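You operate a simulated robot arm through the tools that you are given. There is no shell and no other tool.

Carry out the task below with a simulated robot arm. There is one attempt and no reset: what you move stays moved.

TASK
The orange cam is wrong: change it for the yellow one at 90.
Fine: lift the blue block on to the base pad, put the orange cam in the long white tray, key the new one, stack the block again; the lever stays at LOCK.

Only the result counts: the job must be done as asked and must still hold three seconds after the hand-in. Knocking over, shifting, dropping, spilling or breaking anything else fails it.

THE ROBOT
A 7-joint arm with a two-finger parallel gripper, fixed in place. Base frame: the origin is on the floor under the middle of its stand, x ahead of it, y to its left, z up; the work surface is at about z = 0.78. Readings come in m, degrees, newtons and seconds.
It reaches about 1.372 m from its shoulder. Its first joint turns from -149.0 to 149.0 degrees. Payload 3.43 kg.
Tool frame: the origin (TCP) lies between the finger pads and is the grasp point; the fingertips stand 0.03 m ahead of it; z points along the fingers, y is the line along which they close. The gripper opens to 0.094 m. The fingers are 0.028 m wide and 0.01 m thick; the gripper's body (0.05 by 0.096 m) begins 0.055 m behind the TCP.
Orientation is told as [roll, pitch, yaw] about the base's x, y, z axes, in that order, counted from this pose: with the fingers straight down and closing along the base's y, the tool's x points along the base's -x, its y along +y and its z along -z.

THE INTERFACE
- The arm moves only by the tool apply_moves. Its argument "plan" is a list of rows, each an object (a shift or turn left out is 0, a gripper value left out holds the last) with "delta_pos": the shift along the tool's x, y, z in units of 30 mm (1.0 is 30 mm), a list of three; "rot": the turn, a rotation vector about the tool's x, y, z in units of 5 degrees (1.0 is 5 degrees), a list of three; "jaw": the finger opening in m, from 0 to 0.094. In form: [{"delta_pos": [tx, ty, tz], "rot": [ax, ay, az], "jaw": jaw}, ...]. A call has 1 to 20 rows; each row shifts and turns the commanded pose from where the row before left it, along the tool's axes as they then stand. A call with a number of a shift or a turn outside -1 to 1 is refused whole. A row lasts 0.2 s, in which the tool goes at most 0.05 m and 8.6 degrees; a call with a longer step from one row to the next is refused whole, and so is a gripper value outside its range. Where a pose cannot be reached the arm comes as near as it can. A force on the tool above 40 N (or 10 N above the force at the start of the call, whichever is more), or a blocked arm, ends the call early, and 0.2 s more pass. Each finger travels about 0.045 m/s and halts on what it meets, pressing with about 42 N; the grip force reading is that of the motor and also rises with nothing between the fingers. The clock runs only during rows and for 0.2 s after the last one: add rows that do not move to give the fingers time. The reply holds the time, the measured pose of the TCP, the force on the tool along the base axes, the opening and the grip force, in the units named above and with some noise, with the torque about the TCP (base axes, N m) and any sound that the robot's microphone picked up.
- Cameras (640 x 400 px; columns grow to the right, rows downward): "scene" is fixed at [0.0718, 0.6564, 1.3497]; the picture's right is [0.16, -0.99, 0.00], its down [-0.63, -0.10, -0.77] and it looks along [0.76, 0.12, -0.64] (base axes); focal length 256 px, centre (320, 200). "wrist" rides on the gripper at [0.076, 0.014, -0.102] in the tool frame; the picture's right is [-0.18, 0.98, 0.00], its down [-0.75, -0.14, -0.64] and it looks along [-0.63, -0.12, 0.77] (tool axes); focal length 243 px, centre (320, 200). There is no depth. A picture from a camera that has moved, and an enlarged one, comes with that camera's place and axes in the base frame and with its lens. The place of the scene camera against the robot may be out by one fixed shift of up to 0.025 m in any direction.
- capture(camera): a new picture of that camera. The clock stands still meanwhile.
- zoom(camera, box): a new picture of the part [left, top, right, bottom] of that camera's present view, enlarged. The clock stands still meanwhile.
- hand_in(): hands the job in; it is judged then, once.

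Nothing tells you positions but the pictures and the camera data. Unless the task says otherwise, let go and move clear before handing in.

The tools are called as a command line: name --argument value ..., lists and objects as JSON in quotes. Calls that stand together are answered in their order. apply_moves: Moves the arm, as the interface text tells. Its arguments: {"type":"object","properties":{"plan":{"type":"array","items":{"type":"object","properties":{"delta_pos":{"type":"array","items":{"type":"number"}},"rot":{"type":"array","items":{"type":"number"}},"jaw":{"type":"number"}}}}},"required":["plan"]} The other tools are called the same way: capture (camera) takes a picture; zoom (camera, box) takes an enlarged picture of a part of a camera's view; hand_in () hands the job in.

At the start:

```text
clock: 0.0
tool_pos: [0.663, 0.4732, 1.0837]
tcp_rot: [0.0, 0.0, 0.1]
ft_force: [-0.2, -0.6, -0.3]
ft_torque: [0.0, 0.01, 0.01]
gripper_width: 0.0942
grasp_force: 0.0
```

scene: 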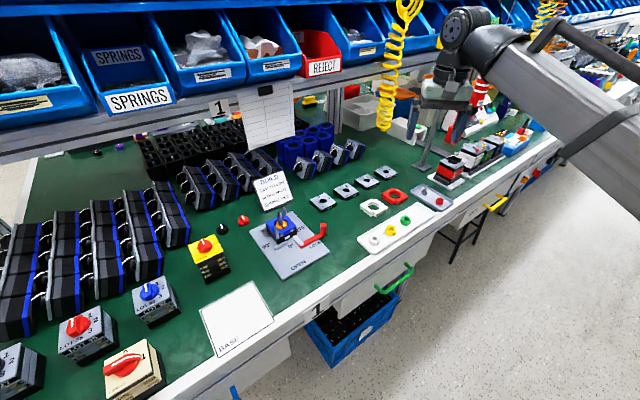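
wrist: 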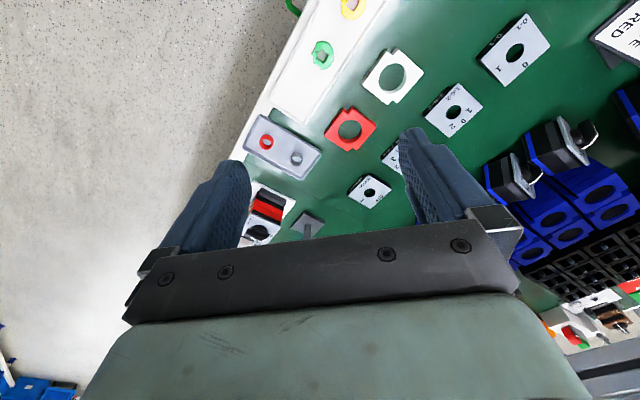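

I see a bench with a fixture (gray plate with a blue block, a red lever), a base pad, and a long white tray with coloured cams. I'll zoom in to see details before moving.

zoom --camera "scene" --box '[230, 160, 350, 290]'

zoom --camera "scene" --box '[330, 160, 470, 270]'

zoom --camera "scene" --box '[180, 200, 300, 370]'

capture --camera "scene"

capture --camera "wrist"

```text
3.08 times, centred on (290, 225) of scene
camera zoom: at [0.0718, 0.6564, 1.3497], right [0.16, -0.99, 0.0], down [-0.63, -0.1, -0.77], along [0.76, 0.12, -0.64], focal length 789 px, centre (412, 123)
```

zoom: 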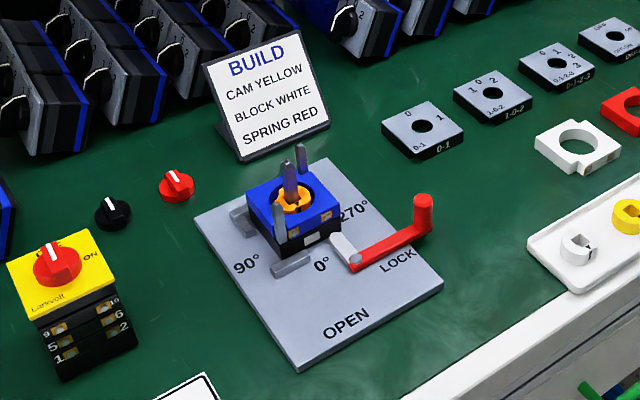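

```text
3.64 times, centred on (400, 215) of scene
camera zoom: at [0.0718, 0.6564, 1.3497], right [0.16, -0.99, 0.0], down [-0.63, -0.1, -0.77], along [0.76, 0.12, -0.64], focal length 932 px, centre (29, 146)
```

zoom: 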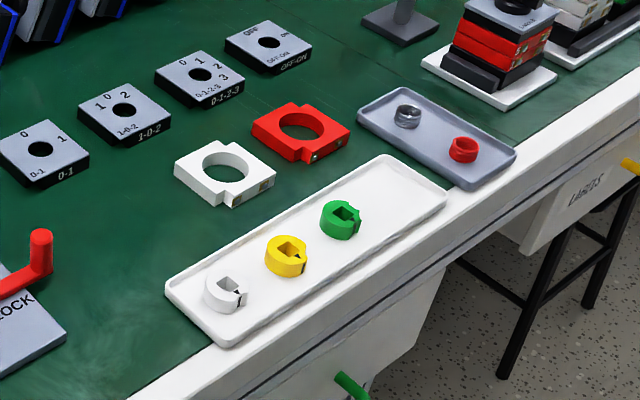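

```text
2.35 times, centred on (240, 285) of scene
camera zoom: at [0.0718, 0.6564, 1.3497], right [0.16, -0.99, 0.0], down [-0.63, -0.1, -0.77], along [0.76, 0.12, -0.64], focal length 603 px, centre (508, 0)
```

zoom: 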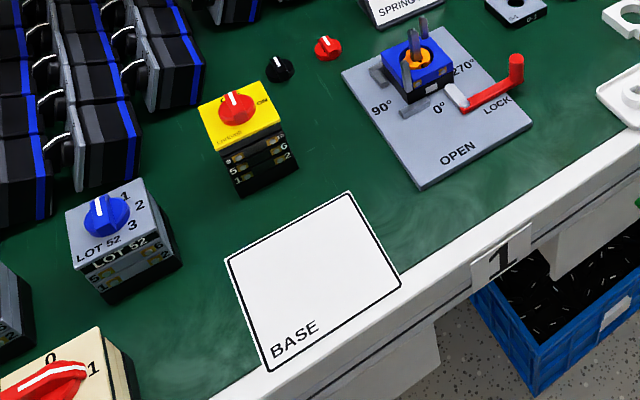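

```text
taken
```

scene: 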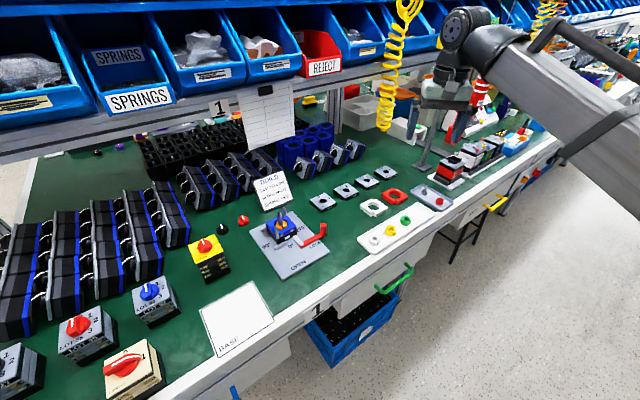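

```text
taken
camera wrist: at [0.5864, 0.4892, 1.186], right [0.18, 0.98, 0.0], down [0.75, -0.14, 0.64], along [0.63, -0.12, -0.77], focal length 243 px, centre (320, 200)
```

wrist: 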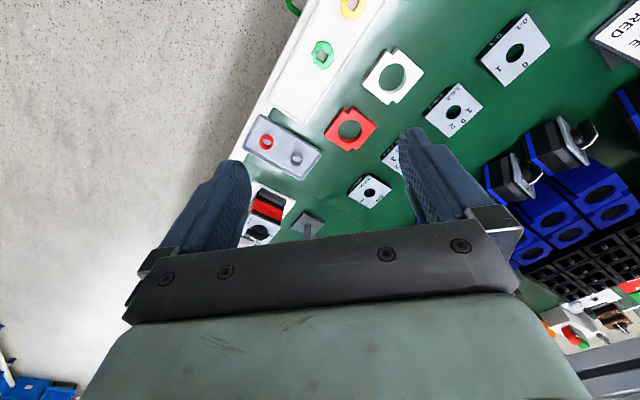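

The fixture with the blue block looks to be near (0.57, 0.85), the base pad near (0.31, 0.88) and the white tray near (0.65, 0.51). I'll bring the wrist camera over the fixture at a safe height to look closely.

apply_moves --plan '[{"delta_pos": [0.62, 0.96, 0]}, {"delta_pos": [0.62, 0.96, 0]}, {"delta_pos": [0.62, 0.96, 0]}, {"delta_pos": [0.62, 0.96, 0]}, {"delta_pos": [0.62, 0.96, 0]}, {"delta_pos": [0.62, 0.96, 0]}, {"delta_pos": [0.62, 0.96, 0]}, {"delta_pos": [0.62, 0.96, 0]}, {"delta_pos": [0.62, 0.96, 0]}, {"delta_pos": [0.62, 0.96, 0]}, {"delta_pos": [0.62, 0.96, 0]}, {"delta_pos": [0.62, 0.96, 0]}, {"delta_pos": [0.62, 0.96, 0]}, {"delta_pos": [0, 0, 0]}, {"delta_pos": [0, 0, 0]}]'

capture --camera "wrist"

capture --camera "scene"

```text
clock: 3.2
tool_pos: [0.4183, 0.8487, 1.0828]
tcp_rot: [0.0, -0.1, 0.0]
ft_force: [-0.7, 0.4, 0.3]
ft_torque: [-0.03, -0.03, 0.02]
gripper_width: 0.094
grasp_force: 0.1
```

```text
taken
camera wrist: at [0.3428, 0.8625, 1.1853], right [0.18, 0.98, 0.0], down [0.75, -0.14, 0.64], along [0.63, -0.12, -0.77], focal length 243 px, centre (320, 200)
```

wrist: 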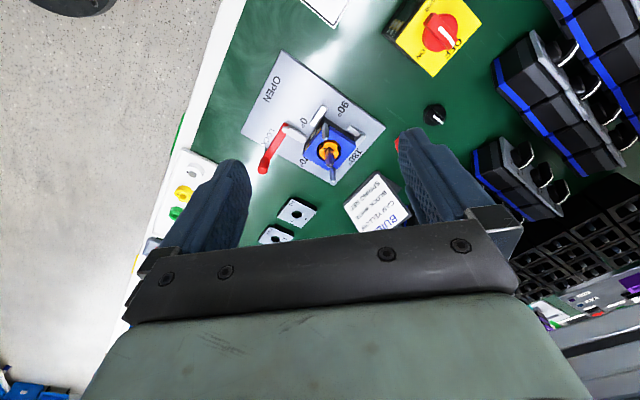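

```text
taken
```

scene: 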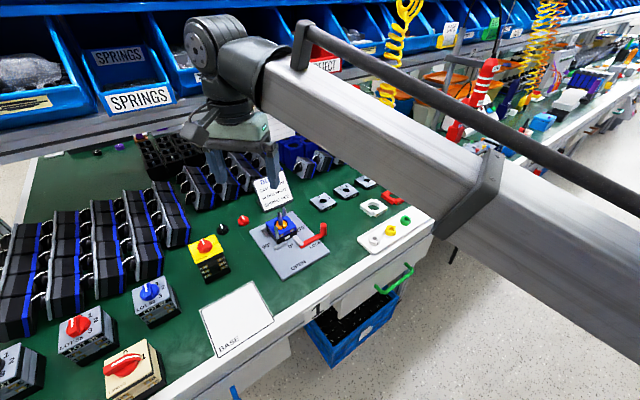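

zoom --camera "wrist" --box '[230, 40, 400, 210]'

zoom --camera "scene" --box '[250, 195, 330, 265]'

```text
2.35 times, centred on (315, 125) of wrist
camera zoom: at [0.3428, 0.8625, 1.1853], right [0.18, 0.98, 0.0], down [0.75, -0.14, 0.64], along [0.63, -0.12, -0.77], focal length 571 px, centre (332, 376)
```

zoom: 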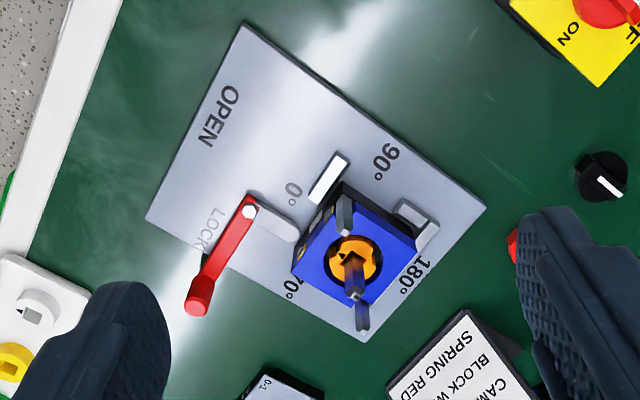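

```text
5.71 times, centred on (290, 230) of scene
camera zoom: at [0.0718, 0.6564, 1.3497], right [0.16, -0.99, 0.0], down [-0.63, -0.1, -0.77], along [0.76, 0.12, -0.64], focal length 1464 px, centre (491, 29)
```

zoom: 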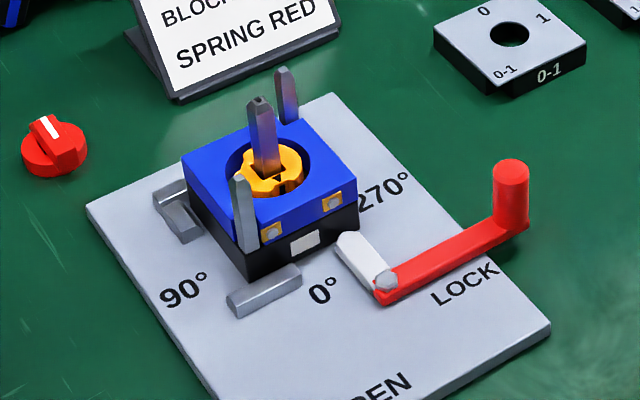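

zoom --camera "scene" --box '[365, 205, 425, 255]'

zoom --camera "scene" --box '[265, 205, 305, 240]'

zoom --camera "wrist" --box '[295, 115, 365, 185]'

```text
8.00 times, centred on (395, 230) of scene
camera zoom: at [0.0718, 0.6564, 1.3497], right [0.16, -0.99, 0.0], down [-0.63, -0.1, -0.77], along [0.76, 0.12, -0.64], focal length 2050 px, centre (-280, -40)
```

zoom: 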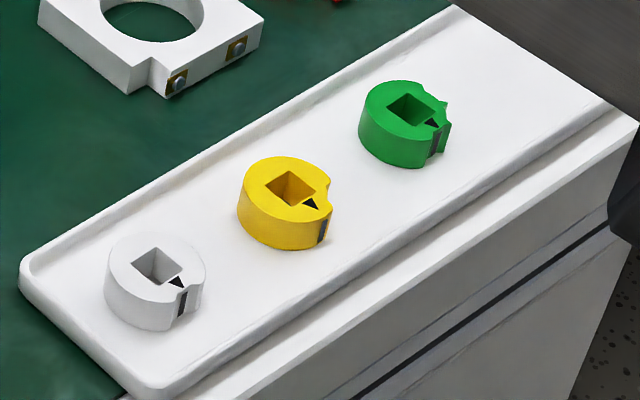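

```text
11.43 times, centred on (285, 222) of scene
camera zoom: at [0.0718, 0.6564, 1.3497], right [0.16, -0.99, 0.0], down [-0.63, -0.1, -0.77], along [0.76, 0.12, -0.64], focal length 2929 px, centre (720, -57)
```

zoom: 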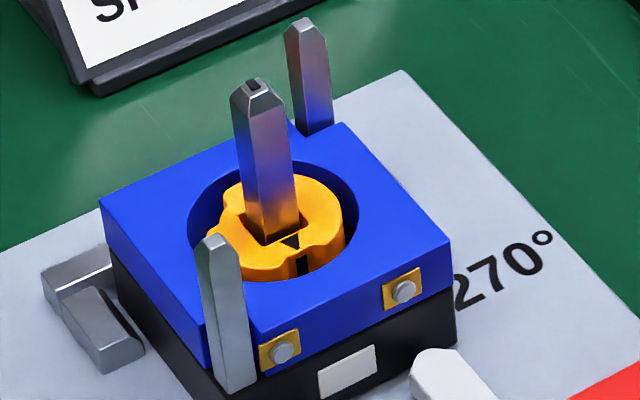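

```text
5.71 times, centred on (330, 150) of wrist
camera zoom: at [0.3428, 0.8625, 1.1853], right [0.18, 0.98, 0.0], down [0.75, -0.14, 0.64], along [0.63, -0.12, -0.77], focal length 1386 px, centre (263, 486)
```

zoom: 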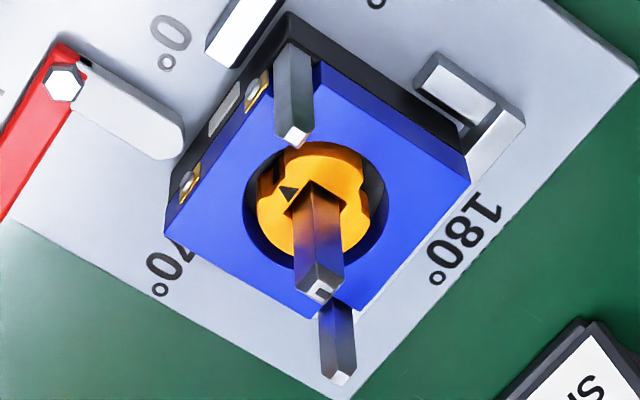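

The blue block sits over the orange cam on a square shaft, with guide rods at two corners and the orange pointer facing 0°; the fixture is turned about 45° to the base. I'll yaw the tool 45° to line up with the block and take a closer look from above.

apply_moves --plan '[{"rot": [0, 0, -1]}, {"rot": [0, 0, -1]}, {"rot": [0, 0, -1]}, {"rot": [0, 0, -1]}, {"rot": [0, 0, -1]}, {"rot": [0, 0, -1]}, {"rot": [0, 0, -1]}, {"rot": [0, 0, -1]}, {"rot": [0, 0, -1]}, {"delta_pos": [-0.25, -0.71, 0.52]}, {"delta_pos": [-0.25, -0.71, 0.52]}, {"delta_pos": [-0.25, -0.71, 0.52]}, {"delta_pos": [-0.25, -0.71, 0.52]}, {"delta_pos": [0, 0, 0]}, {"delta_pos": [0, 0, 0]}]'

capture --camera "wrist"

capture --camera "scene"

```text
clock: 6.4
tool_pos: [0.5035, 0.809, 1.0204]
tcp_rot: [0.1, 0.1, 45.1]
ft_force: [0.3, 0.1, 0.3]
ft_torque: [-0.02, 0.04, -0.02]
gripper_width: 0.094
grasp_force: 0.0
```

```text
taken
camera wrist: at [0.4396, 0.7658, 1.1227], right [-0.57, 0.82, 0.0], down [0.63, 0.43, 0.64], along [0.53, 0.36, -0.77], focal length 243 px, centre (320, 200)
```

wrist: 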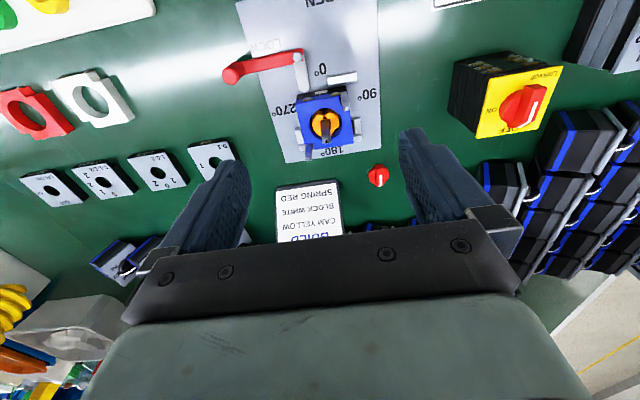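

```text
taken
```

scene: 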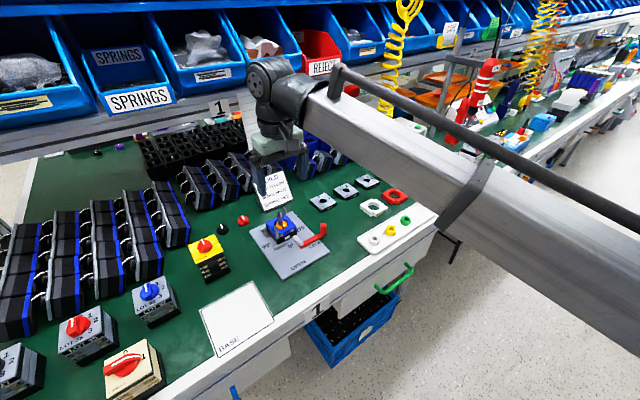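

zoom --camera "wrist" --box '[280, 60, 380, 160]'

zoom --camera "wrist" --box '[220, 0, 400, 170]'

```text
4.00 times, centred on (330, 110) of wrist
camera zoom: at [0.4396, 0.7658, 1.1227], right [-0.57, 0.82, 0.0], down [0.63, 0.43, 0.64], along [0.53, 0.36, -0.77], focal length 970 px, centre (280, 560)
```

zoom: 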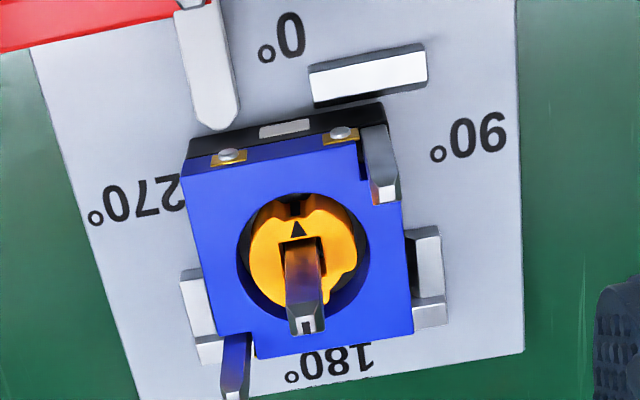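

```text
2.35 times, centred on (310, 85) of wrist
camera zoom: at [0.4396, 0.7658, 1.1227], right [-0.57, 0.82, 0.0], down [0.63, 0.43, 0.64], along [0.53, 0.36, -0.77], focal length 571 px, centre (344, 471)
```

zoom: 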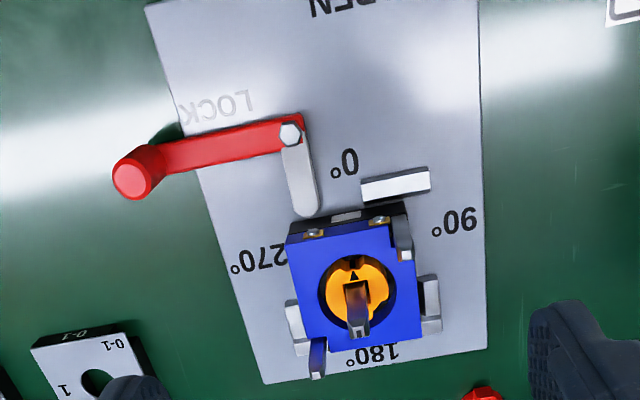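

The shaft tip triangulates to about (0.537, 0.841, 0.868) and the block top to around z 0.815. I'll move directly above it and look again from closer in.

apply_moves --plan '[{"delta_pos": [-0.5, -0.01, 0.78]}, {"delta_pos": [-0.5, -0.01, 0.78]}, {"delta_pos": [-0.5, -0.01, 0.78]}, {"delta_pos": [0, 0, 0]}, {"delta_pos": [0, 0, 0]}]'

capture --camera "wrist"

zoom --camera "wrist" --box '[250, 20, 390, 170]'

zoom --camera "scene" --box '[230, 160, 350, 260]'

```text
clock: 7.6
tool_pos: [0.5347, 0.841, 0.9507]
tcp_rot: [0.1, 0.0, 45.0]
ft_force: [-0.1, 0.5, -0.4]
ft_torque: [0.04, 0.0, 0.0]
gripper_width: 0.0944
grasp_force: 0.1
```

```text
taken
camera wrist: at [0.4702, 0.7972, 1.0532], right [-0.57, 0.82, 0.0], down [0.63, 0.43, 0.64], along [0.53, 0.36, -0.77], focal length 243 px, centre (320, 200)
```

wrist: 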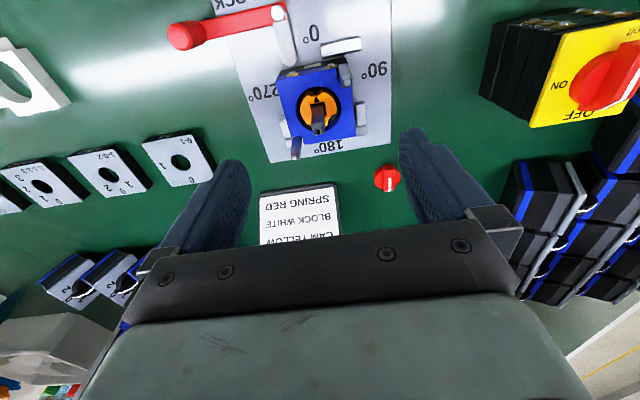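

```text
2.67 times, centred on (320, 95) of wrist
camera zoom: at [0.4702, 0.7972, 1.0532], right [-0.57, 0.82, 0.0], down [0.63, 0.43, 0.64], along [0.53, 0.36, -0.77], focal length 647 px, centre (320, 480)
```

zoom: 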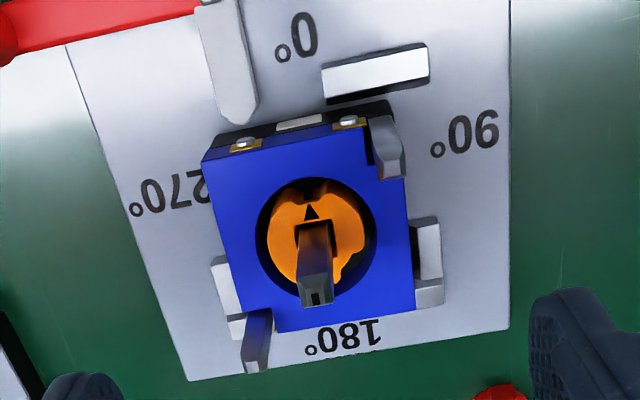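

```text
4.00 times, centred on (290, 210) of scene
camera zoom: at [0.0718, 0.6564, 1.3497], right [0.16, -0.99, 0.0], down [-0.63, -0.1, -0.77], along [0.76, 0.12, -0.64], focal length 1025 px, centre (440, 160)
```

zoom: 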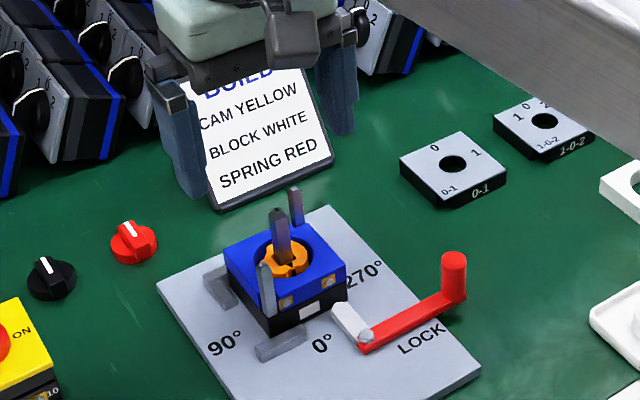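

Directly above now: the block is about 66 mm square, its top near z 0.815, centred on the shaft about (0.5405, 0.8434). I'll centre and descend with open fingers to just above the block sides, then check the gaps.

apply_moves --plan '[{"delta_pos": [-0.19, -0.08, 0.5], "jaw": 0.094}, {"delta_pos": [0, 0, 0.7]}, {"delta_pos": [0, 0, 0.7]}, {"delta_pos": [0, 0, 0.7]}, {"delta_pos": [0, 0, 0]}, {"delta_pos": [0, 0, 0]}]'

capture --camera "wrist"

zoom --camera "scene" --box '[230, 160, 350, 260]'

```text
clock: 9.0
tool_pos: [0.539, 0.8447, 0.8746]
tcp_rot: [0.1, -0.1, 45.0]
ft_force: [-0.1, -0.9, 0.2]
ft_torque: [0.0, -0.01, 0.0]
gripper_width: 0.0939
grasp_force: 0.0
```

```text
taken
camera wrist: at [0.4756, 0.7998, 0.9768], right [-0.57, 0.82, 0.0], down [0.63, 0.43, 0.64], along [0.53, 0.36, -0.77], focal length 243 px, centre (320, 200)
```

wrist: 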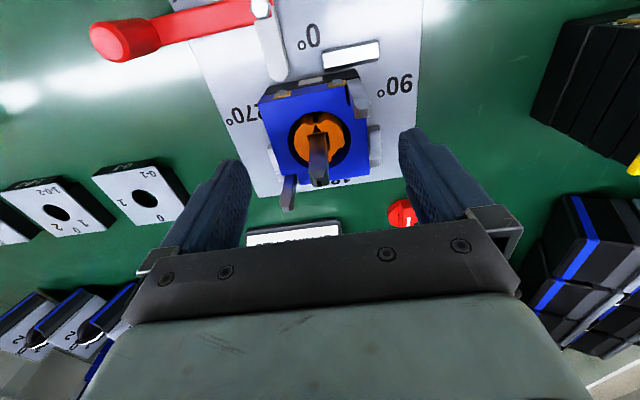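

```text
4.00 times, centred on (290, 210) of scene
camera zoom: at [0.0718, 0.6564, 1.3497], right [0.16, -0.99, 0.0], down [-0.63, -0.1, -0.77], along [0.76, 0.12, -0.64], focal length 1025 px, centre (440, 160)
```

zoom: 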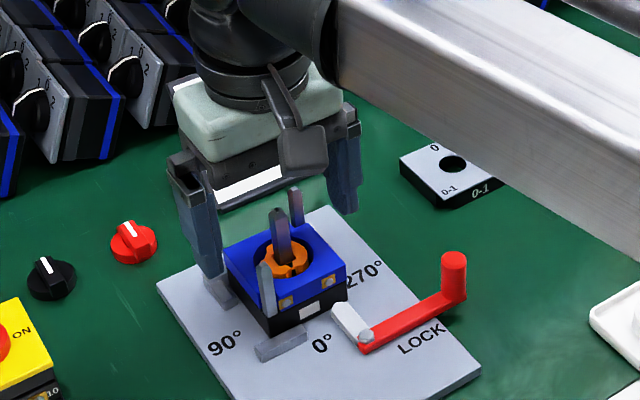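

zoom --camera "wrist" --box '[220, 60, 420, 220]'

zoom --camera "wrist" --box '[255, 70, 375, 200]'

```text
2.50 times, centred on (320, 140) of wrist
camera zoom: at [0.4756, 0.7998, 0.9768], right [-0.57, 0.82, 0.0], down [0.63, 0.43, 0.64], along [0.53, 0.36, -0.77], focal length 606 px, centre (320, 350)
```

zoom: 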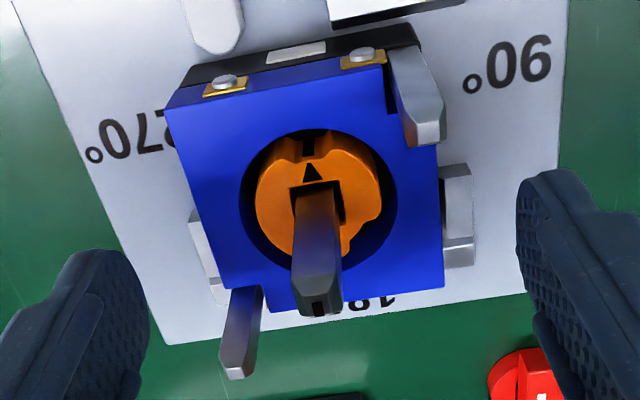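

```text
3.08 times, centred on (315, 135) of wrist
camera zoom: at [0.4756, 0.7998, 0.9768], right [-0.57, 0.82, 0.0], down [0.63, 0.43, 0.64], along [0.53, 0.36, -0.77], focal length 746 px, centre (335, 400)
```

zoom: 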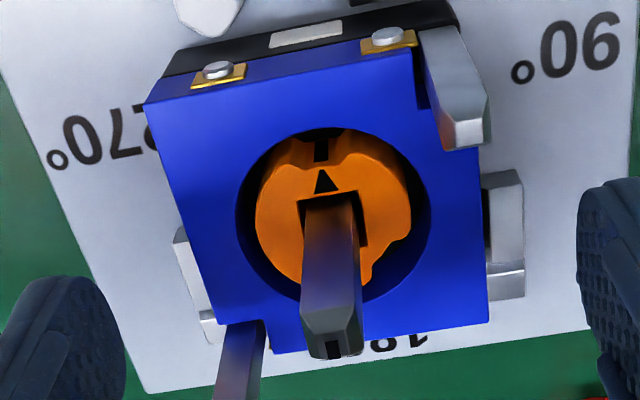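

Refined estimates: shaft at about (0.537, 0.842), block top z≈0.825, blue/black boundary z≈0.808. I'll descend so the fingertips are about 4–5 mm above the blue block's lower edge and check before closing.

apply_moves --plan '[{"delta_pos": [0.08, 0.01, 0.4], "jaw": 0.094}, {"delta_pos": [0, 0, 0.4]}, {"delta_pos": [0, 0, 0.25]}, {"delta_pos": [0, 0, 0]}, {"delta_pos": [0, 0, 0]}]'

capture --camera "wrist"

zoom --camera "wrist" --box '[210, 50, 430, 220]'

zoom --camera "scene" --box '[250, 180, 330, 250]'

```text
clock: 10.2
tool_pos: [0.5373, 0.8415, 0.842]
tcp_rot: [0.0, -0.1, 45.1]
ft_force: [0.1, -0.2, 0.5]
ft_torque: [-0.01, 0.04, 0.01]
gripper_width: 0.094
grasp_force: 0.2
```

```text
taken
camera wrist: at [0.4736, 0.798, 0.9439], right [-0.57, 0.82, 0.0], down [0.63, 0.43, 0.64], along [0.53, 0.36, -0.77], focal length 243 px, centre (320, 200)
```

wrist: 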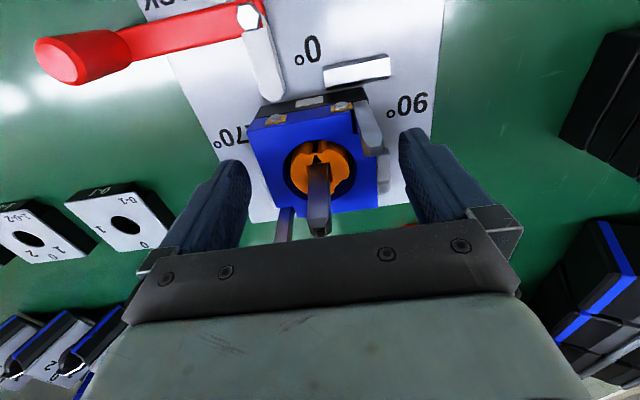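

```text
2.35 times, centred on (320, 135) of wrist
camera zoom: at [0.4736, 0.798, 0.9439], right [-0.57, 0.82, 0.0], down [0.63, 0.43, 0.64], along [0.53, 0.36, -0.77], focal length 571 px, centre (320, 353)
```

zoom: 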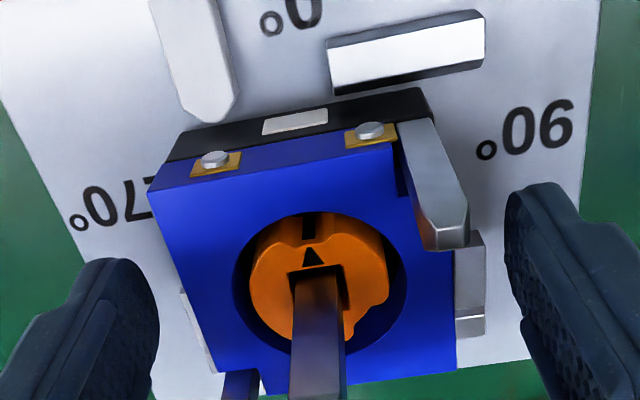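

```text
5.71 times, centred on (290, 215) of scene
camera zoom: at [0.0718, 0.6564, 1.3497], right [0.16, -0.99, 0.0], down [-0.63, -0.1, -0.77], along [0.76, 0.12, -0.64], focal length 1464 px, centre (491, 114)
```

zoom: 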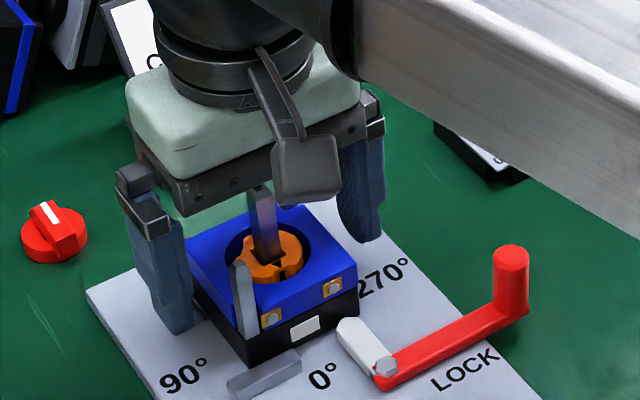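

The fingers are evenly spaced around the block, with the tips about 3 mm above the blue/black boundary. I'll close the gripper now.

apply_moves --plan '[{"jaw": 0.075}, {"jaw": 0.06}, {"jaw": 0.055}, {"jaw": 0.055}, {"jaw": 0.055}]'

zoom --camera "wrist" --box '[210, 50, 430, 220]'

```text
clock: 11.4
tool_pos: [0.5371, 0.8421, 0.8406]
tcp_rot: [0.0, 0.0, 45.0]
ft_force: [-0.1, -0.1, -0.1]
ft_torque: [-0.02, -0.04, 0.02]
gripper_width: 0.0634
grasp_force: 41.5
```

```text
2.35 times, centred on (320, 135) of wrist
camera zoom: at [0.4737, 0.798, 0.9439], right [-0.57, 0.82, 0.0], down [0.63, 0.43, 0.64], along [0.53, 0.36, -0.77], focal length 571 px, centre (320, 353)
```

zoom: 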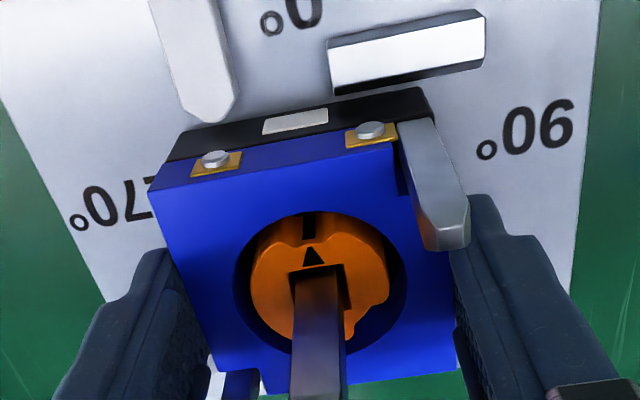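

The grip holds at 63.4 mm. I'll lift straight up, slowly at first, watching the force.

apply_moves --plan '[{"delta_pos": [0, 0, -0.2], "jaw": 0.055}, {"delta_pos": [0, 0, -0.3]}, {"delta_pos": [0, 0, -0.3]}, {"delta_pos": [0, 0, 0]}]'

zoom --camera "scene" --box '[240, 170, 340, 260]'

```text
clock: 12.4
tool_pos: [0.5369, 0.8423, 0.8661]
tcp_rot: [0.0, 0.0, 44.9]
ft_force: [-0.9, -0.9, 0.5]
ft_torque: [0.0, 0.03, 0.01]
gripper_width: 0.0558
grasp_force: 0.0
```

```text
4.44 times, centred on (290, 215) of scene
camera zoom: at [0.0718, 0.6564, 1.3497], right [0.16, -0.99, 0.0], down [-0.63, -0.1, -0.77], along [0.76, 0.12, -0.64], focal length 1139 px, centre (453, 133)
```

zoom: 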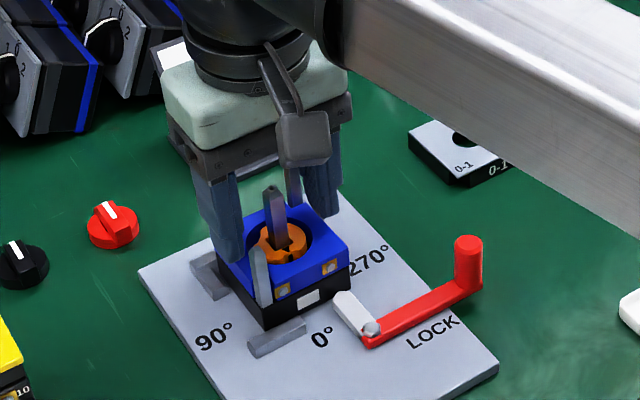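

The fingers slipped off the top and the block looks still seated. I'll open, and look closely at the block to see whether it moved at all.

apply_moves --plan '[{"jaw": 0.075}, {"jaw": 0.094}, {"jaw": 0.094}]'

zoom --camera "wrist" --box '[210, 50, 430, 220]'

zoom --camera "scene" --box '[265, 205, 305, 240]'

zoom --camera "scene" --box '[250, 185, 330, 255]'

```text
clock: 13.2
tool_pos: [0.5368, 0.8426, 0.865]
tcp_rot: [0.1, 0.0, 44.9]
ft_force: [-0.2, -0.3, 1.3]
ft_torque: [-0.02, 0.0, 0.02]
gripper_width: 0.0941
grasp_force: 0.0
```

```text
2.35 times, centred on (320, 135) of wrist
camera zoom: at [0.4742, 0.7988, 0.9677], right [-0.57, 0.82, 0.0], down [0.63, 0.43, 0.64], along [0.53, 0.36, -0.77], focal length 571 px, centre (320, 353)
```

zoom: 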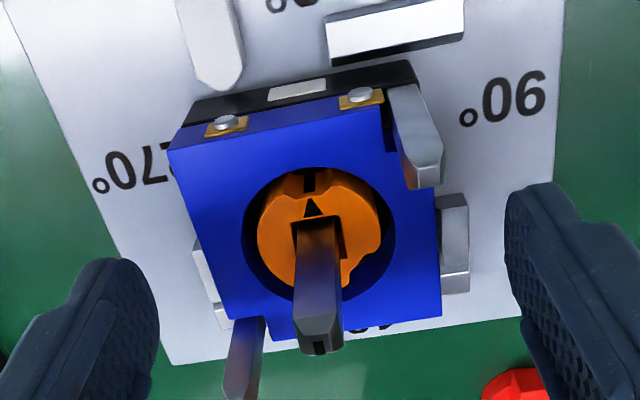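

```text
11.43 times, centred on (285, 222) of scene
camera zoom: at [0.0718, 0.6564, 1.3497], right [0.16, -0.99, 0.0], down [-0.63, -0.1, -0.77], along [0.76, 0.12, -0.64], focal length 2929 px, centre (720, -57)
```

zoom: 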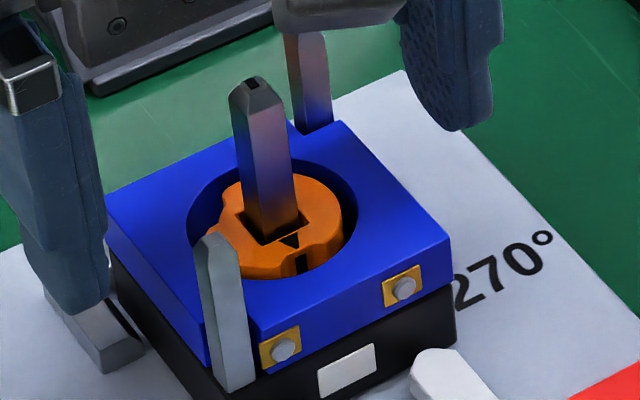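

```text
5.71 times, centred on (290, 220) of scene
camera zoom: at [0.0718, 0.6564, 1.3497], right [0.16, -0.99, 0.0], down [-0.63, -0.1, -0.77], along [0.76, 0.12, -0.64], focal length 1464 px, centre (491, 86)
```

zoom: 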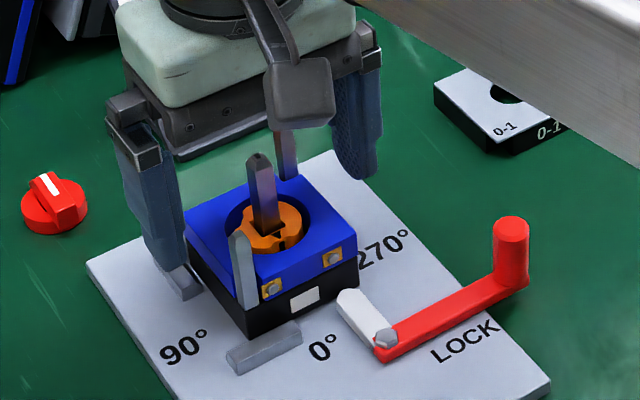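

The block is exactly where it was, so it's held with more force than my shallow grip could hold. I'll regrip slightly deeper and lift in millimetre steps, reading the force.

apply_moves --plan '[{"delta_pos": [0, 0, 0.44], "jaw": 0.094}, {"delta_pos": [0, 0, 0.43]}, {"jaw": 0.075}, {"jaw": 0.06}, {"jaw": 0.05}, {"jaw": 0.05}, {"jaw": 0.05}]'

apply_moves --plan '[{"delta_pos": [0, 0, -0.03]}, {"delta_pos": [0, 0, 0]}]'

apply_moves --plan '[{"delta_pos": [0, 0, -0.03]}, {"delta_pos": [0, 0, 0]}]'

zoom --camera "scene" --box '[265, 205, 305, 240]'

```text
clock: 14.8
tool_pos: [0.5375, 0.8427, 0.8378]
tcp_rot: [0.0, 0.0, 45.0]
ft_force: [0.9, -1.2, -1.3]
ft_torque: [-0.01, -0.03, -0.03]
gripper_width: 0.0634
grasp_force: 42.2
```

```text
clock: 15.4
tool_pos: [0.5376, 0.8421, 0.8389]
tcp_rot: [0.0, 0.0, 45.1]
ft_force: [-1.5, 0.2, -9.7]
ft_torque: [-0.02, 0.09, -0.04]
gripper_width: 0.0633
grasp_force: 41.5
```

```text
clock: 16.0
tool_pos: [0.5383, 0.8424, 0.8404]
tcp_rot: [0.0, 0.0, 45.1]
ft_force: [-3.2, -0.8, -12.9]
ft_torque: [0.0, 0.16, -0.02]
gripper_width: 0.0633
grasp_force: 42.6
```

```text
11.43 times, centred on (285, 222) of scene
camera zoom: at [0.0718, 0.6564, 1.3497], right [0.16, -0.99, 0.0], down [-0.63, -0.1, -0.77], along [0.76, 0.12, -0.64], focal length 2929 px, centre (720, -57)
```

zoom: 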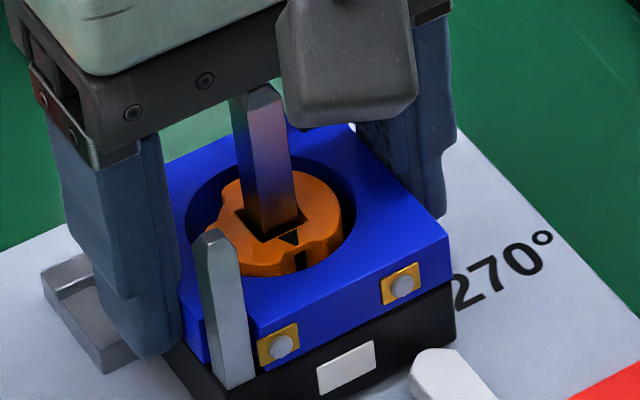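

Slow pulling is working: the block has crept up about a millimetre at roughly 13 N. I'll keep lifting slowly.

apply_moves --plan '[{"delta_pos": [0, 0, -0.03]}, {"delta_pos": [0, 0, -0.03]}, {"delta_pos": [0, 0, 0]}]'

zoom --camera "scene" --box '[265, 205, 305, 240]'

zoom --camera "wrist" --box '[210, 50, 430, 220]'

```text
clock: 16.8
tool_pos: [0.5384, 0.8436, 0.8415]
tcp_rot: [-0.2, 0.0, 45.0]
ft_force: [0.4, -2.8, -22.6]
ft_torque: [-0.07, 0.05, -0.01]
gripper_width: 0.0634
grasp_force: 41.9
```

```text
11.43 times, centred on (285, 222) of scene
camera zoom: at [0.0718, 0.6564, 1.3497], right [0.16, -0.99, 0.0], down [-0.63, -0.1, -0.77], along [0.76, 0.12, -0.64], focal length 2929 px, centre (720, -57)
```

zoom: 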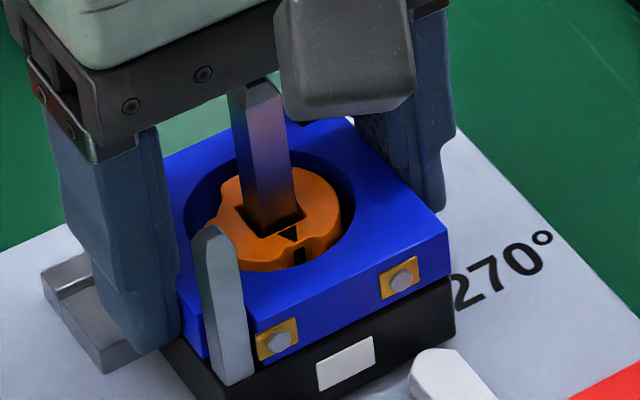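

```text
2.35 times, centred on (320, 135) of wrist
camera zoom: at [0.4745, 0.799, 0.9439], right [-0.57, 0.82, 0.0], down [0.63, 0.43, 0.64], along [0.53, 0.36, -0.77], focal length 571 px, centre (320, 353)
```

zoom: 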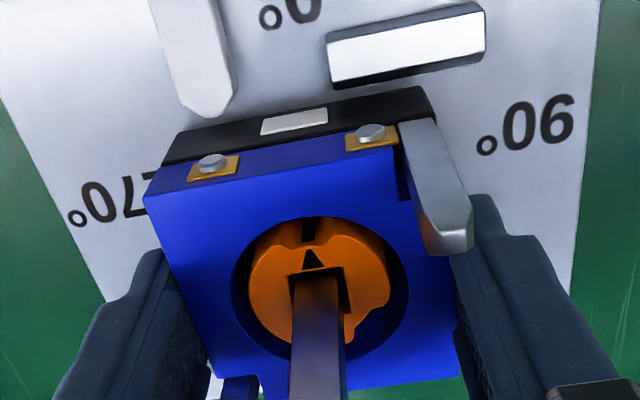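

The black housing seems to be rising along with the block, probably because my fingertips are catching it too. I'll lower back down, release, and check it re-seats.

apply_moves --plan '[{"delta_pos": [0, 0, 0.03]}, {"delta_pos": [0, 0, 0.03]}, {"delta_pos": [0, 0, 0.03]}, {"delta_pos": [0, 0, 0.03]}, {"delta_pos": [0, 0, 0]}]'

zoom --camera "scene" --box '[265, 205, 305, 240]'

apply_moves --plan '[{"jaw": 0.07}, {"jaw": 0.094}, {"jaw": 0.094}, {"jaw": 0.094}]'

zoom --camera "scene" --box '[265, 205, 305, 240]'

zoom --camera "wrist" --box '[210, 50, 430, 220]'

```text
clock: 18.0
tool_pos: [0.5387, 0.8417, 0.8405]
tcp_rot: [0.0, -0.2, 45.0]
ft_force: [-0.1, 0.0, 23.9]
ft_torque: [0.0, -0.01, 0.0]
gripper_width: 0.0631
grasp_force: 41.9
```

```text
11.43 times, centred on (285, 222) of scene
camera zoom: at [0.0718, 0.6564, 1.3497], right [0.16, -0.99, 0.0], down [-0.63, -0.1, -0.77], along [0.76, 0.12, -0.64], focal length 2929 px, centre (720, -57)
```

zoom: 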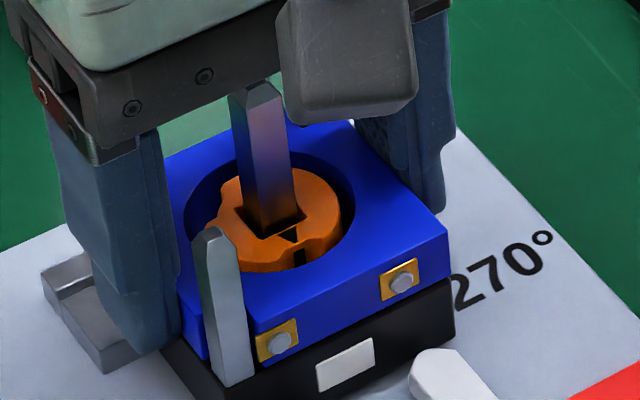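

```text
clock: 19.0
tool_pos: [0.5371, 0.842, 0.8391]
tcp_rot: [0.0, 0.0, 45.0]
ft_force: [-0.1, 0.2, -0.4]
ft_torque: [0.01, 0.0, -0.01]
gripper_width: 0.094
grasp_force: 0.1
```

```text
11.43 times, centred on (285, 222) of scene
camera zoom: at [0.0718, 0.6564, 1.3497], right [0.16, -0.99, 0.0], down [-0.63, -0.1, -0.77], along [0.76, 0.12, -0.64], focal length 2929 px, centre (720, -57)
```

zoom: 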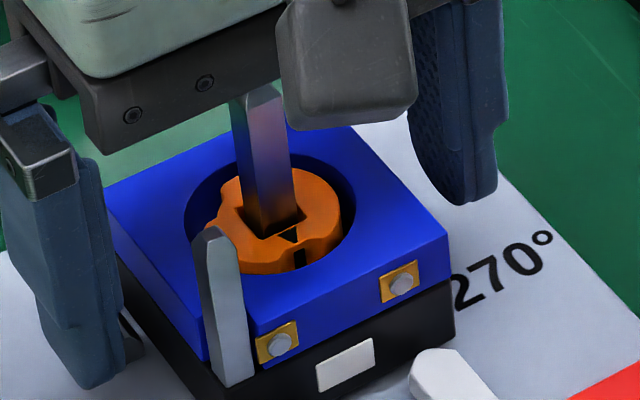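

```text
2.35 times, centred on (320, 135) of wrist
camera zoom: at [0.4744, 0.7989, 0.9414], right [-0.57, 0.82, 0.0], down [0.63, 0.43, 0.64], along [0.53, 0.36, -0.77], focal length 571 px, centre (320, 353)
```

zoom: 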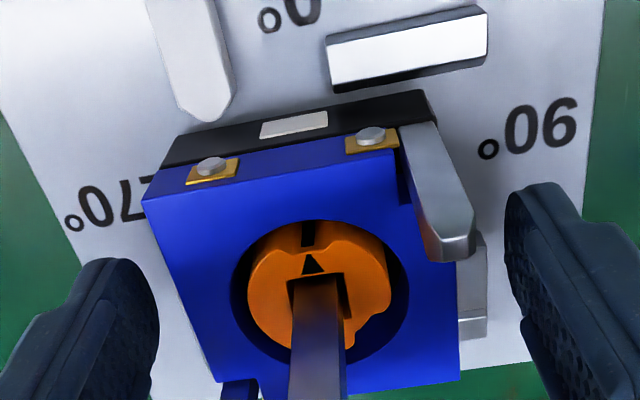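

zoom --camera "scene" --box '[272, 222, 308, 245]'

zoom --camera "wrist" --box '[260, 60, 400, 150]'

```text
16.00 times, centred on (290, 234) of scene
camera zoom: at [0.0718, 0.6564, 1.3497], right [0.16, -0.99, 0.0], down [-0.63, -0.1, -0.77], along [0.76, 0.12, -0.64], focal length 4101 px, centre (800, -336)
```

zoom: 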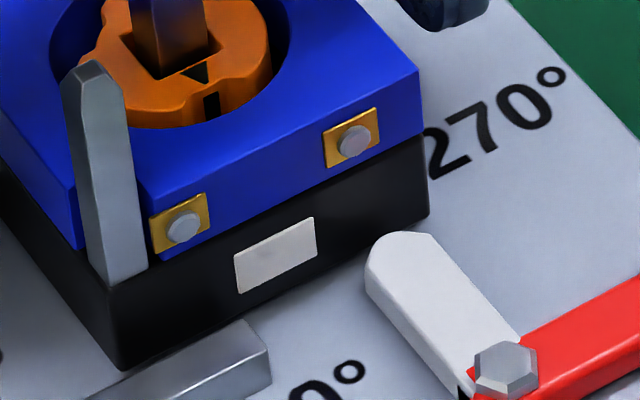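

```text
4.44 times, centred on (330, 105) of wrist
camera zoom: at [0.4744, 0.7989, 0.9414], right [-0.57, 0.82, 0.0], down [0.63, 0.43, 0.64], along [0.53, 0.36, -0.77], focal length 1078 px, centre (276, 622)
```

zoom: 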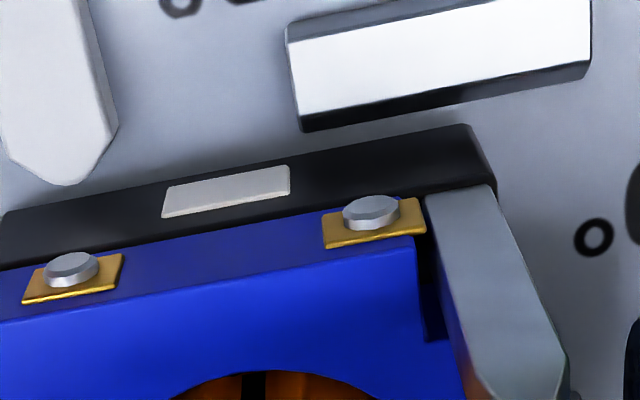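

The housing may have shifted by a millimetre or two, so I need to know exactly what happened. I'll rise back to an earlier viewpoint and compare the same zooms.

apply_moves --plan '[{"delta_pos": [-0.02, 0, -0.4], "jaw": 0.094}, {"delta_pos": [-0.02, 0, -0.4]}, {"delta_pos": [-0.01, 0, -0.38]}, {"delta_pos": [0, 0, 0]}, {"delta_pos": [0, 0, 0]}]'

zoom --camera "wrist" --box '[220, 60, 420, 220]'

zoom --camera "wrist" --box '[255, 70, 375, 200]'

zoom --camera "scene" --box '[265, 205, 305, 240]'

zoom --camera "scene" --box '[250, 195, 330, 265]'

```text
clock: 20.2
tool_pos: [0.5397, 0.8442, 0.8745]
tcp_rot: [0.0, 0.1, 45.1]
ft_force: [0.7, 0.1, 0.0]
ft_torque: [-0.01, 0.0, 0.03]
gripper_width: 0.0942
grasp_force: 0.1
```

```text
2.50 times, centred on (320, 140) of wrist
camera zoom: at [0.4763, 0.8001, 0.9775], right [-0.57, 0.82, 0.0], down [0.63, 0.43, 0.64], along [0.53, 0.36, -0.77], focal length 606 px, centre (320, 350)
```

zoom: 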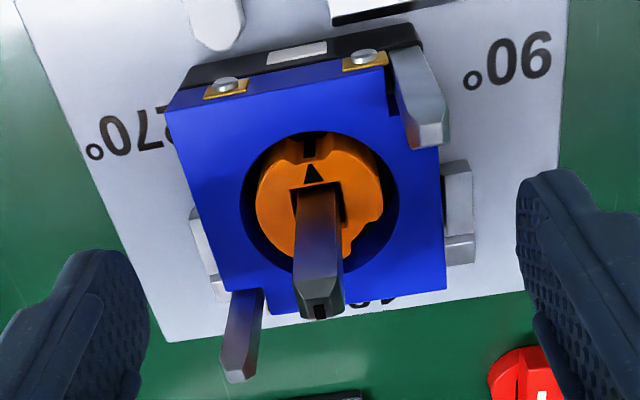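

```text
3.08 times, centred on (315, 135) of wrist
camera zoom: at [0.4763, 0.8001, 0.9775], right [-0.57, 0.82, 0.0], down [0.63, 0.43, 0.64], along [0.53, 0.36, -0.77], focal length 746 px, centre (335, 400)
```

zoom: 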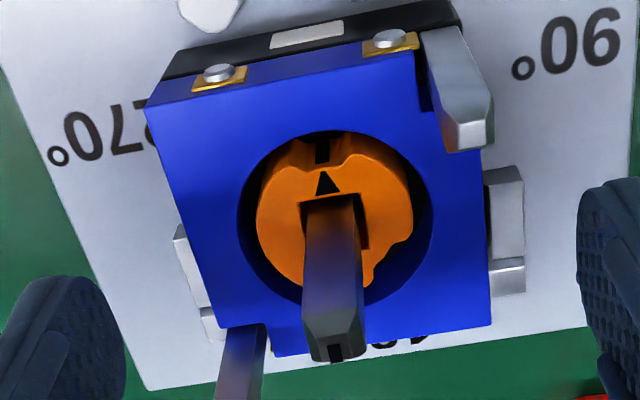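

```text
11.43 times, centred on (285, 222) of scene
camera zoom: at [0.0718, 0.6564, 1.3497], right [0.16, -0.99, 0.0], down [-0.63, -0.1, -0.77], along [0.76, 0.12, -0.64], focal length 2929 px, centre (720, -57)
```

zoom: 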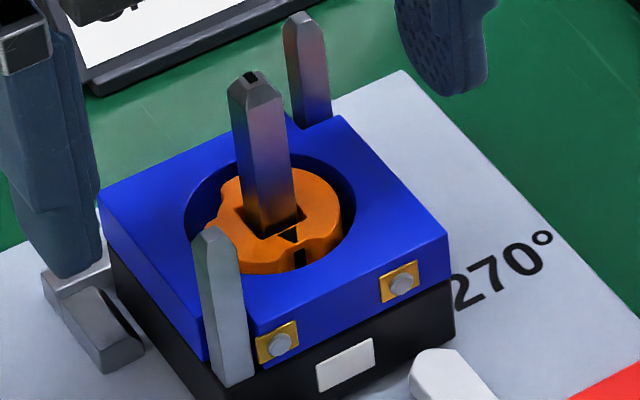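

```text
5.71 times, centred on (290, 230) of scene
camera zoom: at [0.0718, 0.6564, 1.3497], right [0.16, -0.99, 0.0], down [-0.63, -0.1, -0.77], along [0.76, 0.12, -0.64], focal length 1464 px, centre (491, 29)
```

zoom: 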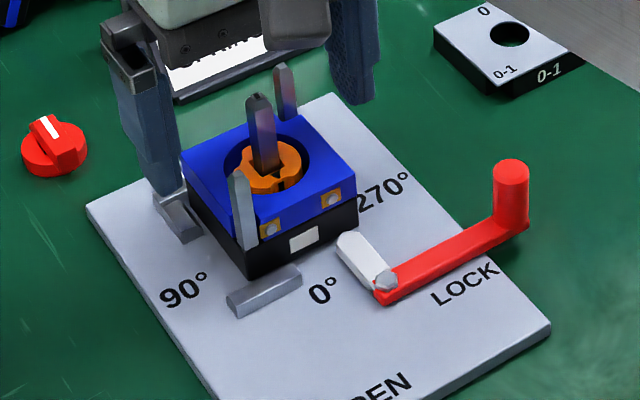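

Comparing views, the housing is tilted slightly: its 0° edge is raised by about 2 mm. I'll re-seat it first by closing the fingers and pressing down on the block's front strip on the 0° side.

apply_moves --plan '[{"delta_pos": [0, 0, -0.95], "jaw": 0.094}, {"delta_pos": [0, 0, -0.95]}, {"delta_pos": [0.6, 0.02, 0], "jaw": 0.05}, {"delta_pos": [0.6, 0, 0], "jaw": 0.0}, {"delta_pos": [0, 0, 0], "jaw": 0.0}, {"delta_pos": [0, 0, 0]}, {"delta_pos": [0, 0, 0]}, {"delta_pos": [0, 0, 0]}, {"delta_pos": [0, 0, 0]}]'

capture --camera "wrist"

zoom --camera "scene" --box '[230, 170, 350, 260]'

```text
clock: 22.2
tool_pos: [0.5128, 0.8186, 0.9323]
tcp_rot: [0.0, 0.0, 45.1]
ft_force: [0.6, -0.1, 0.4]
ft_torque: [-0.02, 0.0, 0.02]
gripper_width: 0.0
grasp_force: 33.3
```

```text
taken
camera wrist: at [0.4492, 0.7745, 1.0346], right [-0.57, 0.82, 0.0], down [0.63, 0.43, 0.64], along [0.53, 0.36, -0.77], focal length 243 px, centre (320, 200)
```

wrist: 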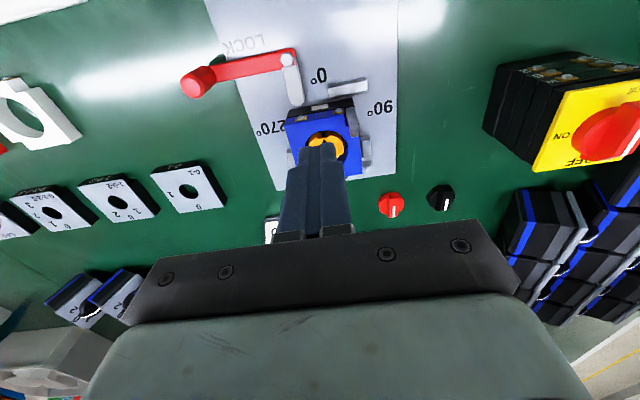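

```text
4.44 times, centred on (290, 215) of scene
camera zoom: at [0.0718, 0.6564, 1.3497], right [0.16, -0.99, 0.0], down [-0.63, -0.1, -0.77], along [0.76, 0.12, -0.64], focal length 1139 px, centre (453, 133)
```

zoom: 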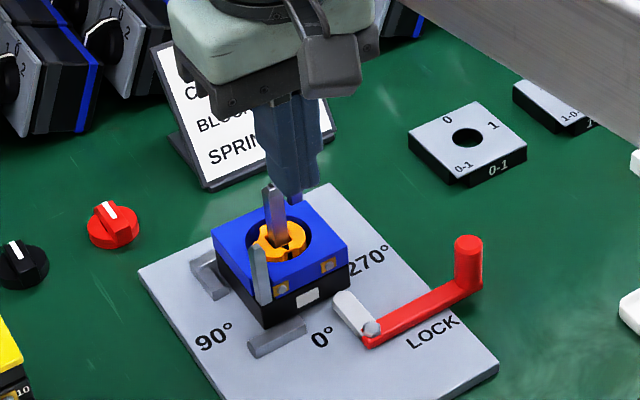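

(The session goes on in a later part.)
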